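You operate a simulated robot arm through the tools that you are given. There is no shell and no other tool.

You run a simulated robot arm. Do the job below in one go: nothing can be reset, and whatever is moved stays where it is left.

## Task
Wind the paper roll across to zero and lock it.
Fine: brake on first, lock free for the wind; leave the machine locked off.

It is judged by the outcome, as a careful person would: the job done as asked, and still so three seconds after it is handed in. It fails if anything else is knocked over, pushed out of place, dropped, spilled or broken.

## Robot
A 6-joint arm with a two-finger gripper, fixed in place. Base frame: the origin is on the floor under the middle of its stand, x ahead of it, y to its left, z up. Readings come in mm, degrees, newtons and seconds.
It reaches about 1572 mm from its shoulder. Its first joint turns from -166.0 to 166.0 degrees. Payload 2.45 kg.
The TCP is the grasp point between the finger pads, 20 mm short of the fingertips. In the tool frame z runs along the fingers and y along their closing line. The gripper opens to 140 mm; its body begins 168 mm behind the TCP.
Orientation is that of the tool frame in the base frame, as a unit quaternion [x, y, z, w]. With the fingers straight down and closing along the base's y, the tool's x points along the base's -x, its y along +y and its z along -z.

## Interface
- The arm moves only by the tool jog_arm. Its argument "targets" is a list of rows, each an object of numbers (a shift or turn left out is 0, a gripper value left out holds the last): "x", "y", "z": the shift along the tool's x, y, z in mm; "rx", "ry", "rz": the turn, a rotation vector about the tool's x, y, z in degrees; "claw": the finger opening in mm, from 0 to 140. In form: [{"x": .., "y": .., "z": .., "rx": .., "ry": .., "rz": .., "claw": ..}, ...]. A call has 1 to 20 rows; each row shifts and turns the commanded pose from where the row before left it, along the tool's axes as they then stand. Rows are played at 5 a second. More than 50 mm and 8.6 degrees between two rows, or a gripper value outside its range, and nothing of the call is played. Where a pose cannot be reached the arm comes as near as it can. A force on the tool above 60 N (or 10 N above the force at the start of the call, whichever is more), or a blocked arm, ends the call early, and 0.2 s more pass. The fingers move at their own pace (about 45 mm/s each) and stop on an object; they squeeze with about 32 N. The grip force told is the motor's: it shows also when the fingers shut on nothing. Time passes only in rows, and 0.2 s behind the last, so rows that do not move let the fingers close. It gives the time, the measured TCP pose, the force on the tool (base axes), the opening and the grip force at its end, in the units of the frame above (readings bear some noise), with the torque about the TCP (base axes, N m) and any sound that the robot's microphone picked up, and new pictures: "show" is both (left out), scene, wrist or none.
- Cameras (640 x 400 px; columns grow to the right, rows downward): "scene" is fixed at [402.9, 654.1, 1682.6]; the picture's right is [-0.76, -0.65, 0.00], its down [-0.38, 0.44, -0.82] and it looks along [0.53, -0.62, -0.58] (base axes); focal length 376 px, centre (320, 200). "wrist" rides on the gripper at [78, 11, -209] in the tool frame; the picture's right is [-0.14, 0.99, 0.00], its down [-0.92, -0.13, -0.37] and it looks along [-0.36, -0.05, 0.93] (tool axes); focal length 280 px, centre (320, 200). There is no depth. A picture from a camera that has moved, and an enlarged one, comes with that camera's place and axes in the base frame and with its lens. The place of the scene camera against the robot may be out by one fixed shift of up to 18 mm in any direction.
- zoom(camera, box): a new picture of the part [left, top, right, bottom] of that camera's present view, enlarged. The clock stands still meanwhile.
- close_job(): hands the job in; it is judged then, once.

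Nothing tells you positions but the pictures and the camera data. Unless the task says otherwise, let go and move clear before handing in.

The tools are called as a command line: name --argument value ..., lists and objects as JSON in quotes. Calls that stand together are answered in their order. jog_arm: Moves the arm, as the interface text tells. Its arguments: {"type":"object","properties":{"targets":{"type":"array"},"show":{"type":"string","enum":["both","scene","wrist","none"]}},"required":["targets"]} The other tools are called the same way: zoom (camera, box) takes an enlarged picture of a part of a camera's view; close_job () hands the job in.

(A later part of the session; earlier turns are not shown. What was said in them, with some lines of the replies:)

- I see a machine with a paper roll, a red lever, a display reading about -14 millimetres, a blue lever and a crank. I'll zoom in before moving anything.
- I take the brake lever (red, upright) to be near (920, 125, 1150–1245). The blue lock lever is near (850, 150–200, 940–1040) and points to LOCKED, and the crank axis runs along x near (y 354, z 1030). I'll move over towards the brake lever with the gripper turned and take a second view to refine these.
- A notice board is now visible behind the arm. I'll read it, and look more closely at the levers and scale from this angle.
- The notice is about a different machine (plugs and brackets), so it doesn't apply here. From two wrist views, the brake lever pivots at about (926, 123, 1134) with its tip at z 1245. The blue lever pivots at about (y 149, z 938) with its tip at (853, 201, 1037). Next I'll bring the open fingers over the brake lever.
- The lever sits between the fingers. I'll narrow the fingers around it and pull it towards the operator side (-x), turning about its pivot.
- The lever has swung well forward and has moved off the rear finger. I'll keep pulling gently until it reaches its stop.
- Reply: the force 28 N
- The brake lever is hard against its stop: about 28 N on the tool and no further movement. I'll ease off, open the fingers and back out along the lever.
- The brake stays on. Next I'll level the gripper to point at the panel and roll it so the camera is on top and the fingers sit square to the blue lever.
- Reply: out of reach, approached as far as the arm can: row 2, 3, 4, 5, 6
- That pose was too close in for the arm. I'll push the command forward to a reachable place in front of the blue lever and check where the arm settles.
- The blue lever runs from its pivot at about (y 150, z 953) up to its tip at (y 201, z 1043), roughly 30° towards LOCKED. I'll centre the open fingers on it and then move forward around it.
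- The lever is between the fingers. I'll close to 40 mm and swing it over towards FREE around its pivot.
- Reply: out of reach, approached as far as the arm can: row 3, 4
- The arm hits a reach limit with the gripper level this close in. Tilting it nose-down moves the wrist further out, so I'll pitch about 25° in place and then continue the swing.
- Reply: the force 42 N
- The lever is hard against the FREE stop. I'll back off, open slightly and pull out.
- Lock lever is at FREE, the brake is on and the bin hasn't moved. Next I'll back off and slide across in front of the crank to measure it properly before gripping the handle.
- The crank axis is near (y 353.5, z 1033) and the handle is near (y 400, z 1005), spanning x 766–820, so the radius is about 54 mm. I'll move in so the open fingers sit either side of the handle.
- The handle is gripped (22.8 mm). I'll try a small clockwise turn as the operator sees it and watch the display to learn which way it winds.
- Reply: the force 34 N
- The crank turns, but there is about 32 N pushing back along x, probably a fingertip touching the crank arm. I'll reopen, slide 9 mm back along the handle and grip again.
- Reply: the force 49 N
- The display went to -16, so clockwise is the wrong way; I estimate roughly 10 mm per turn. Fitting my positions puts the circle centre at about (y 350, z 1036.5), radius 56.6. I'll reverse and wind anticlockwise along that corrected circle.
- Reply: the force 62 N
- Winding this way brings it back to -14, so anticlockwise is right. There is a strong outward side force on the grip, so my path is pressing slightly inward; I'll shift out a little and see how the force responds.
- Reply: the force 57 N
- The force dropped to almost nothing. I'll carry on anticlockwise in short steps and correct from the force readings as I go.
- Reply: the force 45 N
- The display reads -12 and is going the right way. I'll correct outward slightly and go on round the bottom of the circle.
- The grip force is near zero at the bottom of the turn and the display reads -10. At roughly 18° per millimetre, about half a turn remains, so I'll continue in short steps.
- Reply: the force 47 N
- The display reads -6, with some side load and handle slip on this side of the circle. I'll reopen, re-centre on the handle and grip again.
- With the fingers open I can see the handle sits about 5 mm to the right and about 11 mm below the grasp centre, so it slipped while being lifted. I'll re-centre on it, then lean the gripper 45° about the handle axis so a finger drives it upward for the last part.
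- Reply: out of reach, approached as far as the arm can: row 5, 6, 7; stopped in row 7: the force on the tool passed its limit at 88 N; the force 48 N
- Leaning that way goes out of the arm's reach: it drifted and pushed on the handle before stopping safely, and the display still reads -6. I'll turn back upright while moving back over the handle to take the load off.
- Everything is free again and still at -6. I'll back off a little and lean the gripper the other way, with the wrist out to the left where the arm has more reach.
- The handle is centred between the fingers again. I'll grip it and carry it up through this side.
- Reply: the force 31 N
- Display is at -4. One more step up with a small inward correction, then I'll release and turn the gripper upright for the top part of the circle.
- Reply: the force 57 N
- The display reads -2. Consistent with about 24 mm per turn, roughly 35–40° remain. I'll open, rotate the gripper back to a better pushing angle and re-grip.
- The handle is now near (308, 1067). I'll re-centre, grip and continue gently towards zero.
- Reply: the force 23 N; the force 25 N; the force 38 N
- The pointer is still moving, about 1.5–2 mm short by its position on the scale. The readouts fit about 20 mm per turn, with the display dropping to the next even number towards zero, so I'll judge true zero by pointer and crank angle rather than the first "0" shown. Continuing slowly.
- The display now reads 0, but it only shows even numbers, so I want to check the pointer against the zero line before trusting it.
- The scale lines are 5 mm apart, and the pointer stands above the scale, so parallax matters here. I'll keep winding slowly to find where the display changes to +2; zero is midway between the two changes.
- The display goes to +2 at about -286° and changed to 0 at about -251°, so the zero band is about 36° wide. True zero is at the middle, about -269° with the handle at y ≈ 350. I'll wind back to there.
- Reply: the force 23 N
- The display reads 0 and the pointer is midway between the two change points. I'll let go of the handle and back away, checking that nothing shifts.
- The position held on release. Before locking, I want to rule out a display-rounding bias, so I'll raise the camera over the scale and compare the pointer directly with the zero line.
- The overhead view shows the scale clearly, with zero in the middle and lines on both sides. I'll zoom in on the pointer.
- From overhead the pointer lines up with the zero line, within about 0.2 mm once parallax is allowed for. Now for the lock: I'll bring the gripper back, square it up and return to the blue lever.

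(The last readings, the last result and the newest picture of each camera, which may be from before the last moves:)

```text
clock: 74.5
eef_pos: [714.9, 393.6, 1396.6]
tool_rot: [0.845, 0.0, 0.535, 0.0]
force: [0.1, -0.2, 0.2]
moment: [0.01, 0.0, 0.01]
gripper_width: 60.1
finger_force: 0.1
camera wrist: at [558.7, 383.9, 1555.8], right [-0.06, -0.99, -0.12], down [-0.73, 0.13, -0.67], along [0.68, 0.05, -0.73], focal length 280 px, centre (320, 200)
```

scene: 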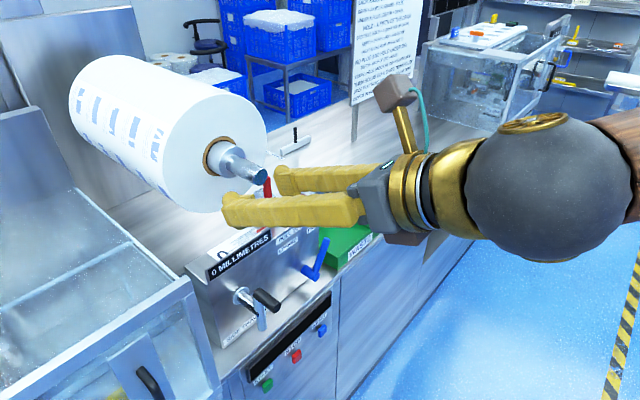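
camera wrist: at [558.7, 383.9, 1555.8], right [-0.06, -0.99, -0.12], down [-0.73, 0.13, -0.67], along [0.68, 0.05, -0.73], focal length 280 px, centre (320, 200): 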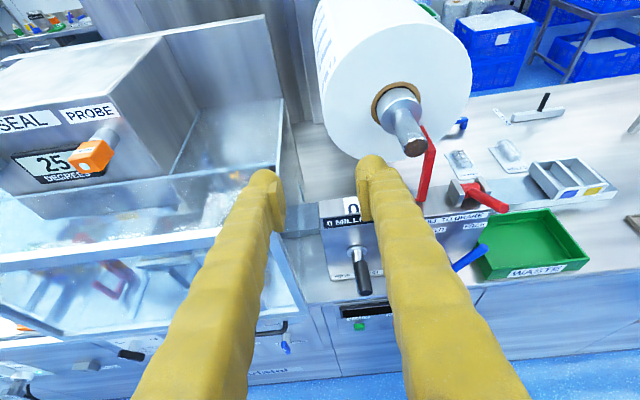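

jog_arm --targets '[{"x": -28.2, "y": 28.56, "z": 17.21}, {"x": -28.2, "y": 28.56, "z": 17.21}, {"x": -28.2, "y": 28.56, "z": 17.21}, {"x": -28.2, "y": 28.56, "z": 17.21}, {"x": -28.2, "y": 28.56, "z": 17.21}, {"x": -28.2, "y": 28.56, "z": 17.21}, {"x": -28.2, "y": 28.56, "z": 17.21}, {"x": -28.2, "y": 28.56, "z": 17.21}, {"x": -28.2, "y": 28.56, "z": 17.21}, {"x": -28.2, "y": 28.56, "z": 17.21}, {}]'

zoom --camera "wrist" --box '[200, 80, 440, 230]'

```text
clock: 76.9
eef_pos: [748.1, 106.9, 1064.6]
tool_rot: [0.845, 0.0, 0.535, -0.001]
force: [-0.1, -0.5, -0.3]
moment: [-0.02, 0.03, 0.02]
gripper_width: 59.8
finger_force: 0.0
camera wrist: at [591.4, 96.8, 1225.1], right [-0.06, -0.99, -0.12], down [-0.73, 0.13, -0.67], along [0.68, 0.05, -0.73], focal length 280 px, centre (320, 200)
```

scene: 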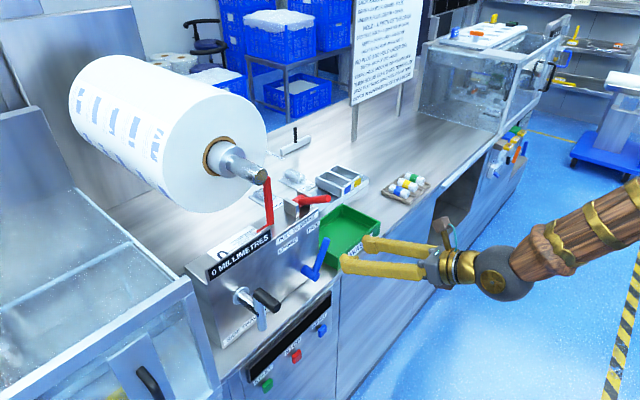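
wrist: 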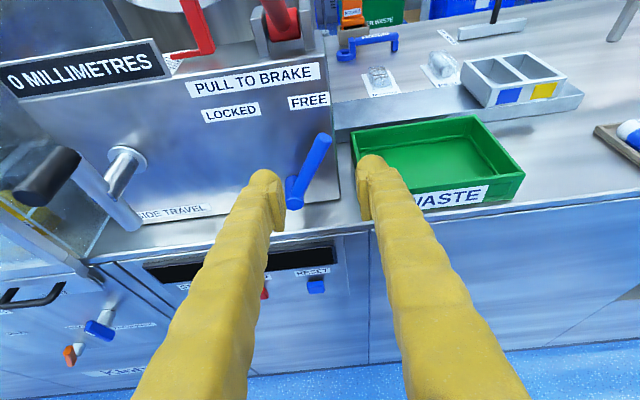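

```text
2.67 times, centred on (320, 155) of wrist
camera zoom: at [591.4, 96.8, 1225.1], right [-0.06, -0.99, -0.12], down [-0.73, 0.13, -0.67], along [0.68, 0.05, -0.73], focal length 748 px, centre (320, 320)
```

zoom: 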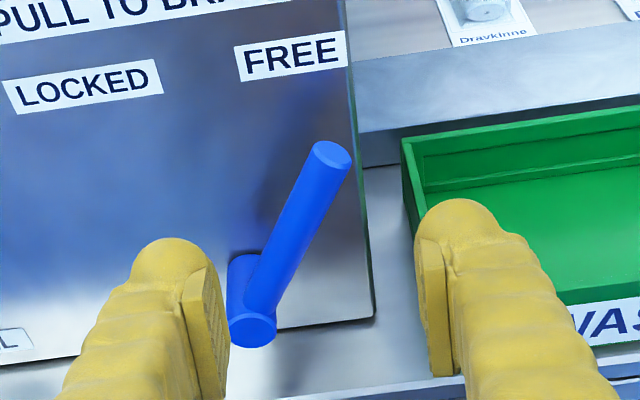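

jog_arm --targets '[{"x": 1.8, "z": 25.7}, {"x": 1.8, "z": 25.7}, {"x": 1.8, "z": 25.7}, {"x": 1.8, "z": 25.7}, {}]'

zoom --camera "wrist" --box '[220, 100, 420, 300]'

zoom --camera "scene" --box '[240, 210, 400, 310]'

```text
clock: 78.1
eef_pos: [842.8, 106.4, 1027.8]
tool_rot: [0.845, 0.0, 0.534, 0.0]
force: [0.0, 0.3, -0.1]
moment: [0.0, -0.01, 0.01]
gripper_width: 60.1
finger_force: 0.0
camera wrist: at [687.0, 96.6, 1188.0], right [-0.06, -0.99, -0.12], down [-0.73, 0.13, -0.67], along [0.68, 0.05, -0.73], focal length 280 px, centre (320, 200)
```

scene: 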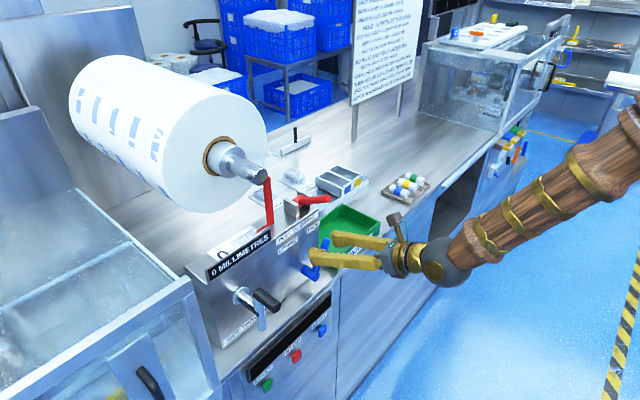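
wrist: 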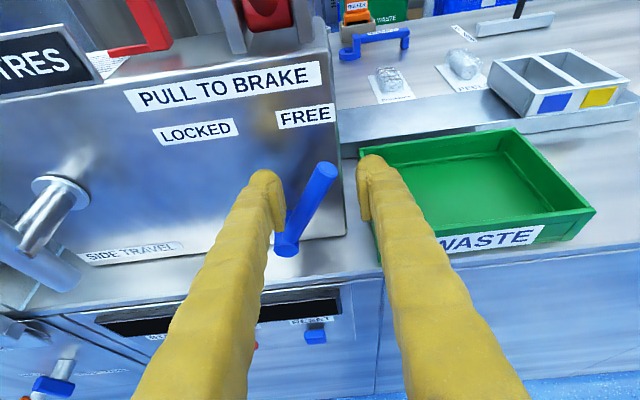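

```text
2.00 times, centred on (320, 200) of wrist
camera zoom: at [687.0, 96.6, 1188.0], right [-0.06, -0.99, -0.12], down [-0.73, 0.13, -0.67], along [0.68, 0.05, -0.73], focal length 561 px, centre (320, 200)
```

zoom: 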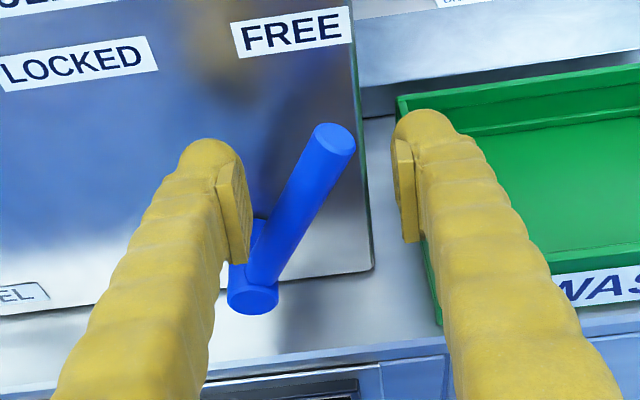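

```text
4.00 times, centred on (320, 260) of scene
camera zoom: at [402.9, 654.1, 1682.6], right [-0.76, -0.65, 0.0], down [-0.38, 0.44, -0.82], along [0.53, -0.62, -0.58], focal length 1503 px, centre (320, -40)
```

zoom: 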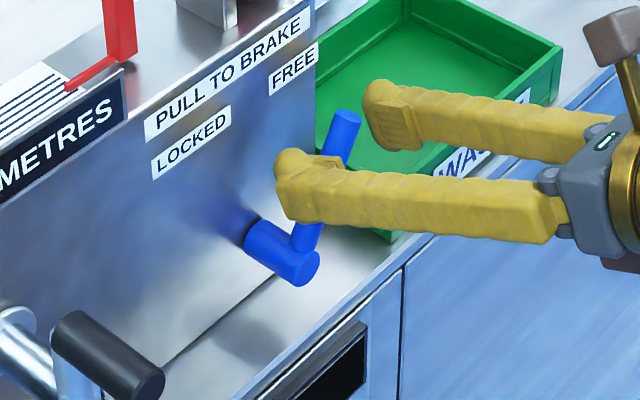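

jog_arm --targets '[{"claw": 44}, {"claw": 44}, {"y": -8}, {"y": -8}, {"y": -8}, {"y": -8}, {"y": -8}, {"y": -8}, {"y": -8}]'

zoom --camera "wrist" --box '[220, 100, 420, 300]'

zoom --camera "scene" --box '[220, 210, 380, 310]'

```text
clock: 80.1
eef_pos: [843.5, 164.1, 1029.0]
tool_rot: [0.846, 0.0, 0.534, 0.0]
force: [-0.6, -1.2, 1.0]
moment: [0.01, 0.01, -0.03]
gripper_width: 44.4
finger_force: 0.4
camera wrist: at [688.4, 153.7, 1189.1], right [-0.06, -0.99, -0.12], down [-0.73, 0.13, -0.67], along [0.68, 0.05, -0.73], focal length 280 px, centre (320, 200)
```

scene: 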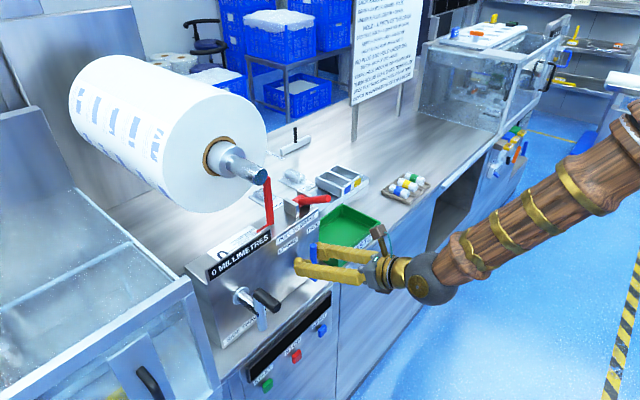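
wrist: 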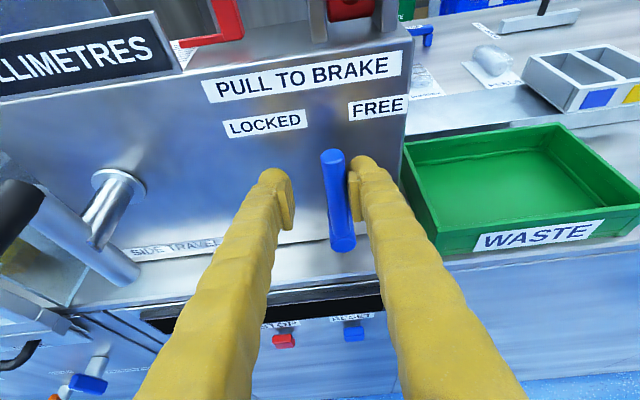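

```text
2.00 times, centred on (320, 200) of wrist
camera zoom: at [688.4, 153.7, 1189.1], right [-0.06, -0.99, -0.12], down [-0.73, 0.13, -0.67], along [0.68, 0.05, -0.73], focal length 561 px, centre (320, 200)
```

zoom: 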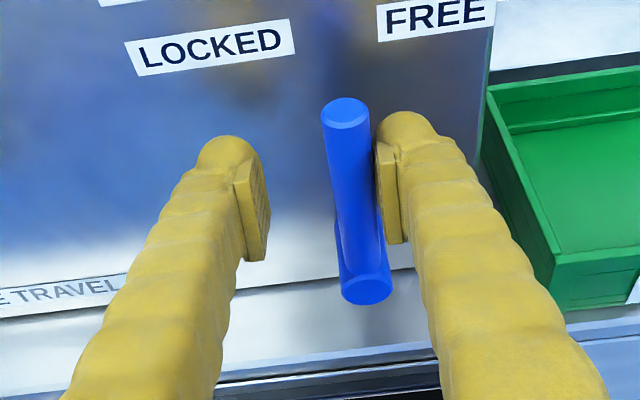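

```text
4.00 times, centred on (300, 260) of scene
camera zoom: at [402.9, 654.1, 1682.6], right [-0.76, -0.65, 0.0], down [-0.38, 0.44, -0.82], along [0.53, -0.62, -0.58], focal length 1503 px, centre (400, -40)
```

zoom: 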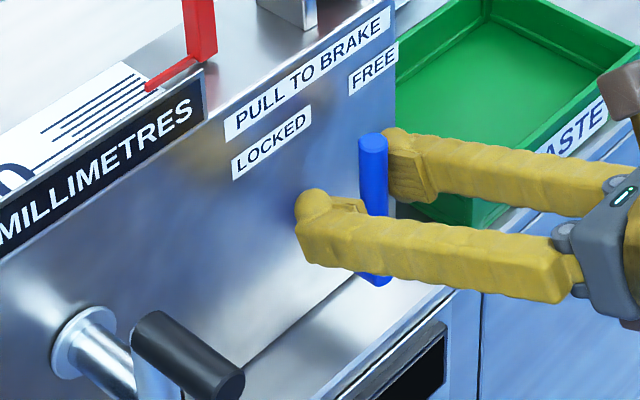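

The lever is just past vertical and moving freely towards LOCKED. I'll keep pushing towards its stop.

jog_arm --targets '[{"y": -8}, {"y": -8, "x": -0.9, "z": 0.4}, {"y": -7, "x": -0.9, "z": 0.4}, {"y": -6, "x": -0.9, "z": 0.4}]'

zoom --camera "wrist" --box '[220, 100, 420, 300]'

zoom --camera "scene" --box '[220, 210, 380, 310]'

```text
clock: 81.1
eef_pos: [845.1, 192.5, 1028.0]
tool_rot: [0.845, 0.0, 0.535, 0.0]
force: [0.1, -2.1, 0.5]
moment: [-0.05, -0.02, -0.02]
gripper_width: 45.3
finger_force: 0.8
camera wrist: at [688.0, 182.7, 1187.3], right [-0.06, -0.99, -0.12], down [-0.73, 0.13, -0.67], along [0.68, 0.05, -0.73], focal length 280 px, centre (320, 200)
```

scene: 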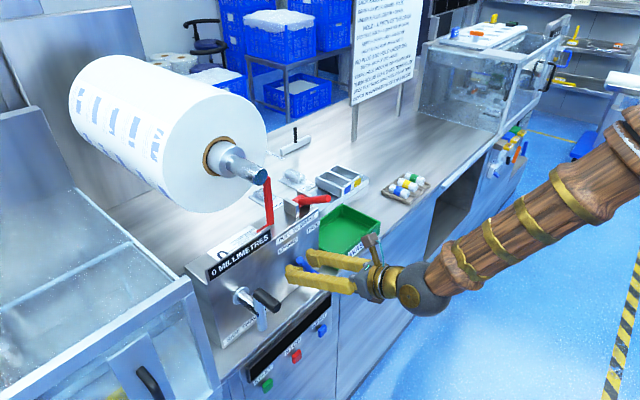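
wrist: 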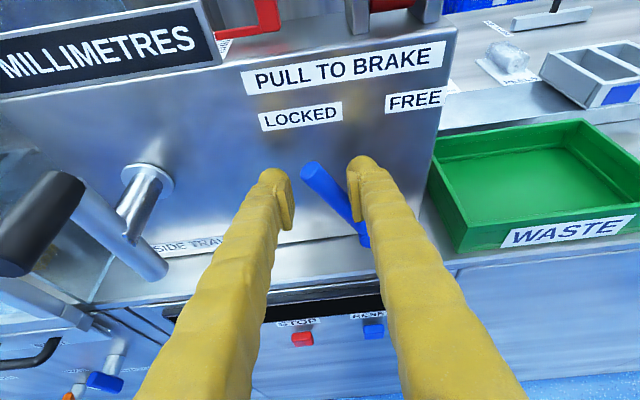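

```text
2.00 times, centred on (320, 200) of wrist
camera zoom: at [688.0, 182.7, 1187.3], right [-0.06, -0.99, -0.12], down [-0.73, 0.13, -0.67], along [0.68, 0.05, -0.73], focal length 561 px, centre (320, 200)
```

zoom: 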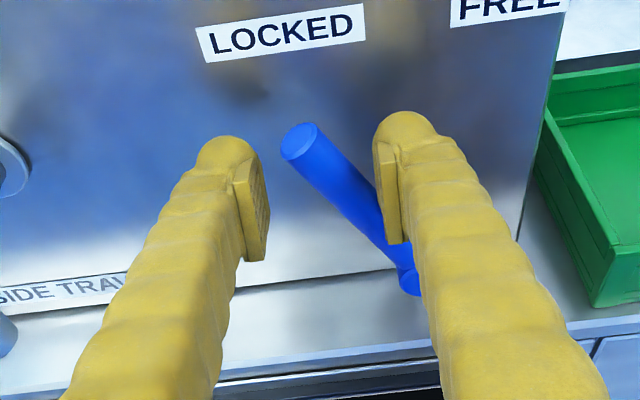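

```text
4.00 times, centred on (300, 260) of scene
camera zoom: at [402.9, 654.1, 1682.6], right [-0.76, -0.65, 0.0], down [-0.38, 0.44, -0.82], along [0.53, -0.62, -0.58], focal length 1503 px, centre (400, -40)
```

zoom: 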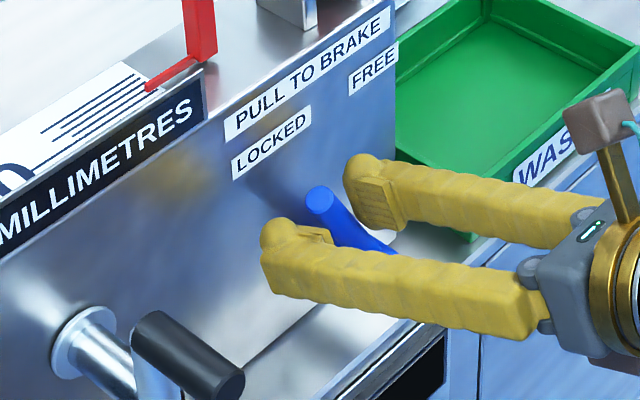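

jog_arm --targets '[{"y": -4, "x": -0.6, "z": 0.3}, {"y": -4, "x": -0.6, "z": 0.3}, {}]'

zoom --camera "wrist" --box '[220, 100, 420, 300]'

```text
clock: 81.9
eef_pos: [845.4, 200.8, 1026.8]
tool_rot: [0.845, -0.001, 0.535, 0.0]
force: [-17.8, -17.7, 17.4]
moment: [-0.84, 0.18, -0.58]
gripper_width: 56.5
finger_force: 9.8
camera wrist: at [689.4, 190.6, 1185.9], right [-0.06, -0.99, -0.13], down [-0.73, 0.13, -0.68], along [0.68, 0.05, -0.73], focal length 280 px, centre (320, 200)
```

scene: 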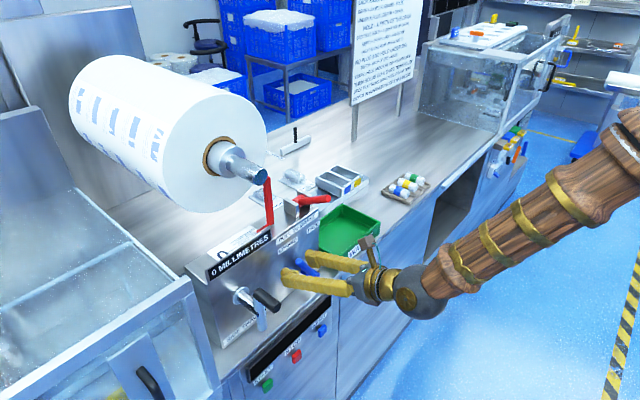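
wrist: 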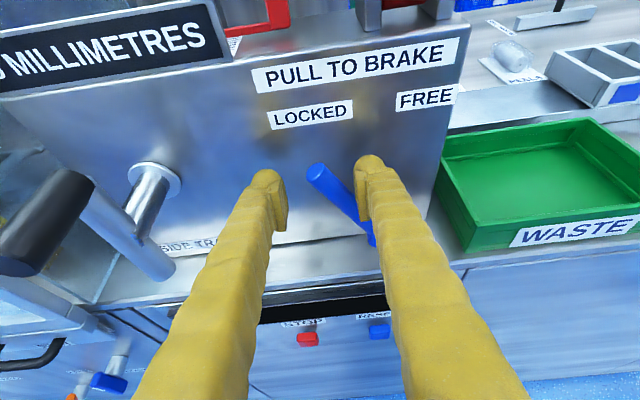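

```text
2.00 times, centred on (320, 200) of wrist
camera zoom: at [689.4, 190.6, 1185.9], right [-0.06, -0.99, -0.13], down [-0.73, 0.13, -0.68], along [0.68, 0.05, -0.73], focal length 561 px, centre (320, 200)
```

zoom: 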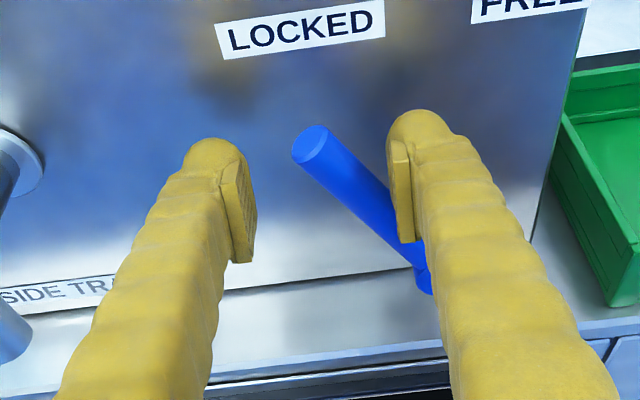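

The lock lever is against its stop. I'll back off, withdraw and check the final state.

jog_arm --targets '[{"y": 5, "x": 0.6}, {"y": 5, "x": 0.6}, {"claw": 56}, {"claw": 56}, {"z": -20}, {"z": -35}, {"z": -40}, {"z": -40}, {}]'

zoom --camera "scene" --box '[180, 190, 372, 310]'

zoom --camera "scene" --box '[236, 218, 272, 240]'

zoom --camera "wrist" --box '[100, 20, 420, 220]'

```text
clock: 83.9
eef_pos: [722.2, 189.7, 1084.7]
tool_rot: [0.846, -0.001, 0.534, 0.001]
force: [0.0, 0.8, 0.3]
moment: [0.0, 0.02, 0.02]
gripper_width: 55.9
finger_force: 0.0
camera wrist: at [566.1, 180.0, 1244.1], right [-0.06, -0.99, -0.12], down [-0.73, 0.13, -0.67], along [0.68, 0.05, -0.73], focal length 280 px, centre (320, 200)
```

scene: 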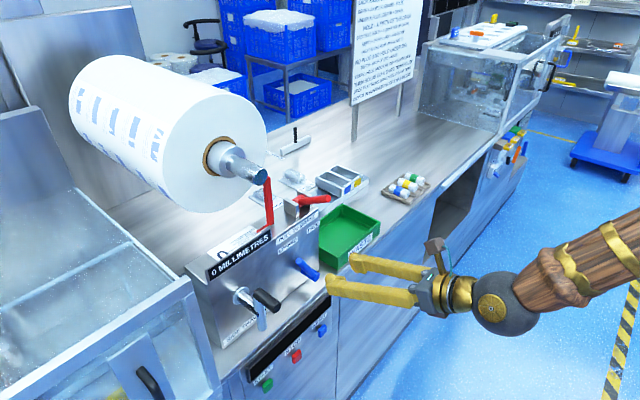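
wrist: 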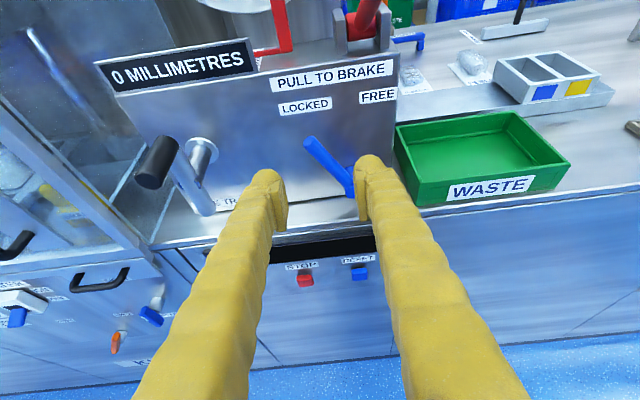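

```text
3.33 times, centred on (276, 250) of scene
camera zoom: at [402.9, 654.1, 1682.6], right [-0.76, -0.65, 0.0], down [-0.38, 0.44, -0.82], along [0.53, -0.62, -0.58], focal length 1253 px, centre (467, 33)
```

zoom: 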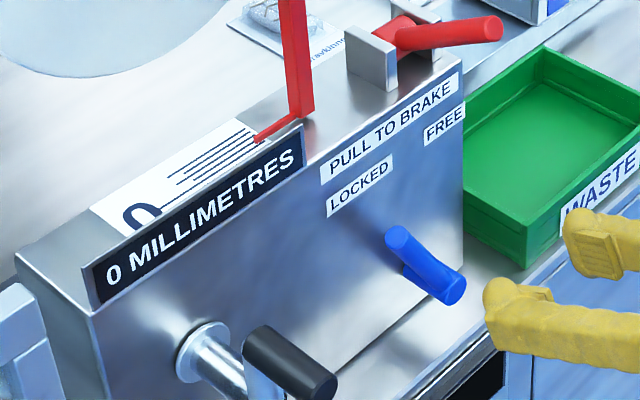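

```text
16.00 times, centred on (254, 229) of scene
camera zoom: at [402.9, 654.1, 1682.6], right [-0.76, -0.65, 0.0], down [-0.38, 0.44, -0.82], along [0.53, -0.62, -0.58], focal length 6013 px, centre (1376, -264)
```

zoom: 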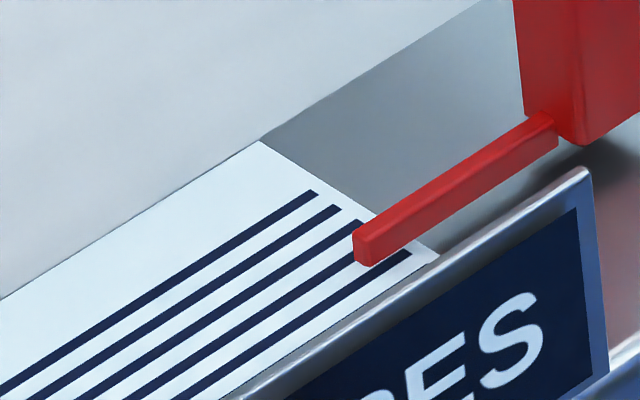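

```text
2.00 times, centred on (260, 120) of wrist
camera zoom: at [566.1, 180.0, 1244.1], right [-0.06, -0.99, -0.12], down [-0.73, 0.13, -0.67], along [0.68, 0.05, -0.73], focal length 561 px, centre (440, 360)
```

zoom: 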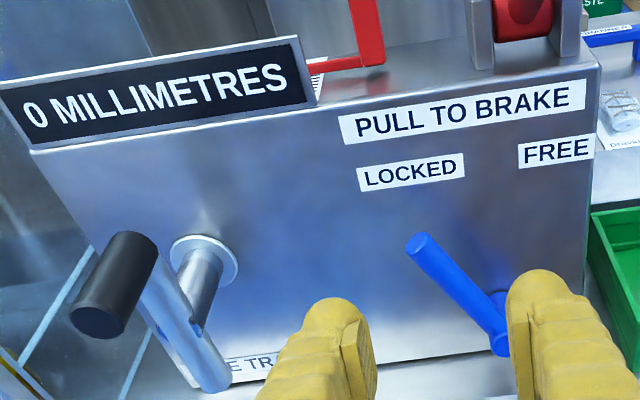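

The lock lever points to LOCKED, the display reads 0 with the pointer unmoved, and the brake lever is still pulled on. I'll back off a little more, let it settle and check once more.

jog_arm --targets '[{"z": -25}, {"z": -25}, {}, {}, {}, {}, {}, {}]'

zoom --camera "scene" --box '[180, 190, 372, 310]'

```text
clock: 85.7
eef_pos: [680.0, 192.0, 1104.3]
tool_rot: [0.845, 0.0, 0.534, 0.0]
force: [0.8, 1.0, 0.4]
moment: [0.04, 0.01, -0.01]
gripper_width: 56.2
finger_force: 0.1
camera wrist: at [523.4, 181.8, 1264.3], right [-0.06, -0.99, -0.12], down [-0.73, 0.13, -0.67], along [0.68, 0.05, -0.73], focal length 280 px, centre (320, 200)
```

scene: 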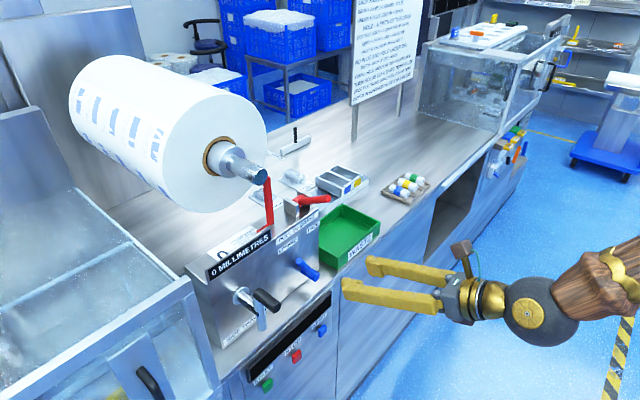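
wrist: 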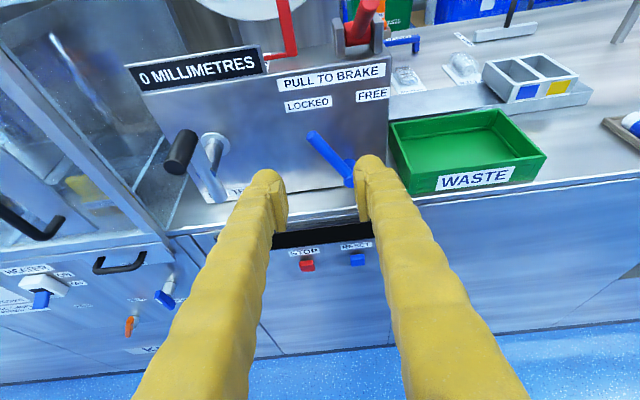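

```text
3.33 times, centred on (276, 250) of scene
camera zoom: at [402.9, 654.1, 1682.6], right [-0.76, -0.65, 0.0], down [-0.38, 0.44, -0.82], along [0.53, -0.62, -0.58], focal length 1253 px, centre (467, 33)
```

zoom: 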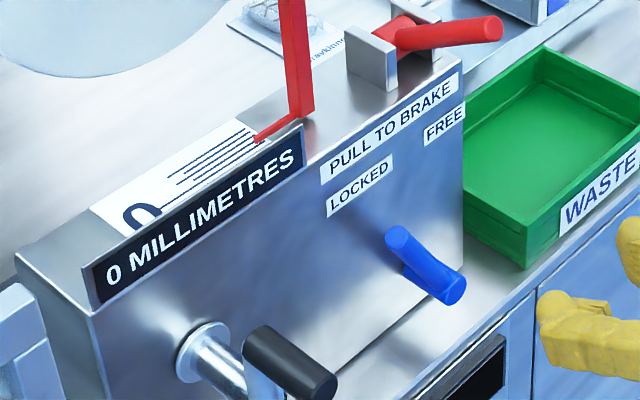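

Everything is stable: brake on, display at 0 with the pointer on the zero line, lock lever at LOCKED, gripper clear and nothing else out of place. I'm handing the job in.

close_job

```text
The job is handed in.
```

The paper roll is wound across to zero and locked, with the brake on, and the job is handed in.

- **Brake:** I pulled the red lever to its stop before anything else, and it is still on.
- **Lock during the wind:** I moved the blue lever to FREE before winding.
- **Winding:** The first small turn of the crank was the wrong way and took the reading to -16, so I reversed. I later went briefly past to +2 to find the middle of the zero band, then came back.
- **Zero:** The display shows 0. It only changes in steps of 2 mm, so I checked the pointer from overhead; it sits on the zero line to within about 0.2 mm.
- **Lock at the end:** The blue lever is against its LOCKED stop, and the reading did not change when I locked it.

While I was re-gripping the crank, the arm ran out of reach, pushed on the handle and stopped itself at 88 N. The reading did not change and I saw no damage. Nothing else was moved or knocked over, and the gripper is clear of the machine.
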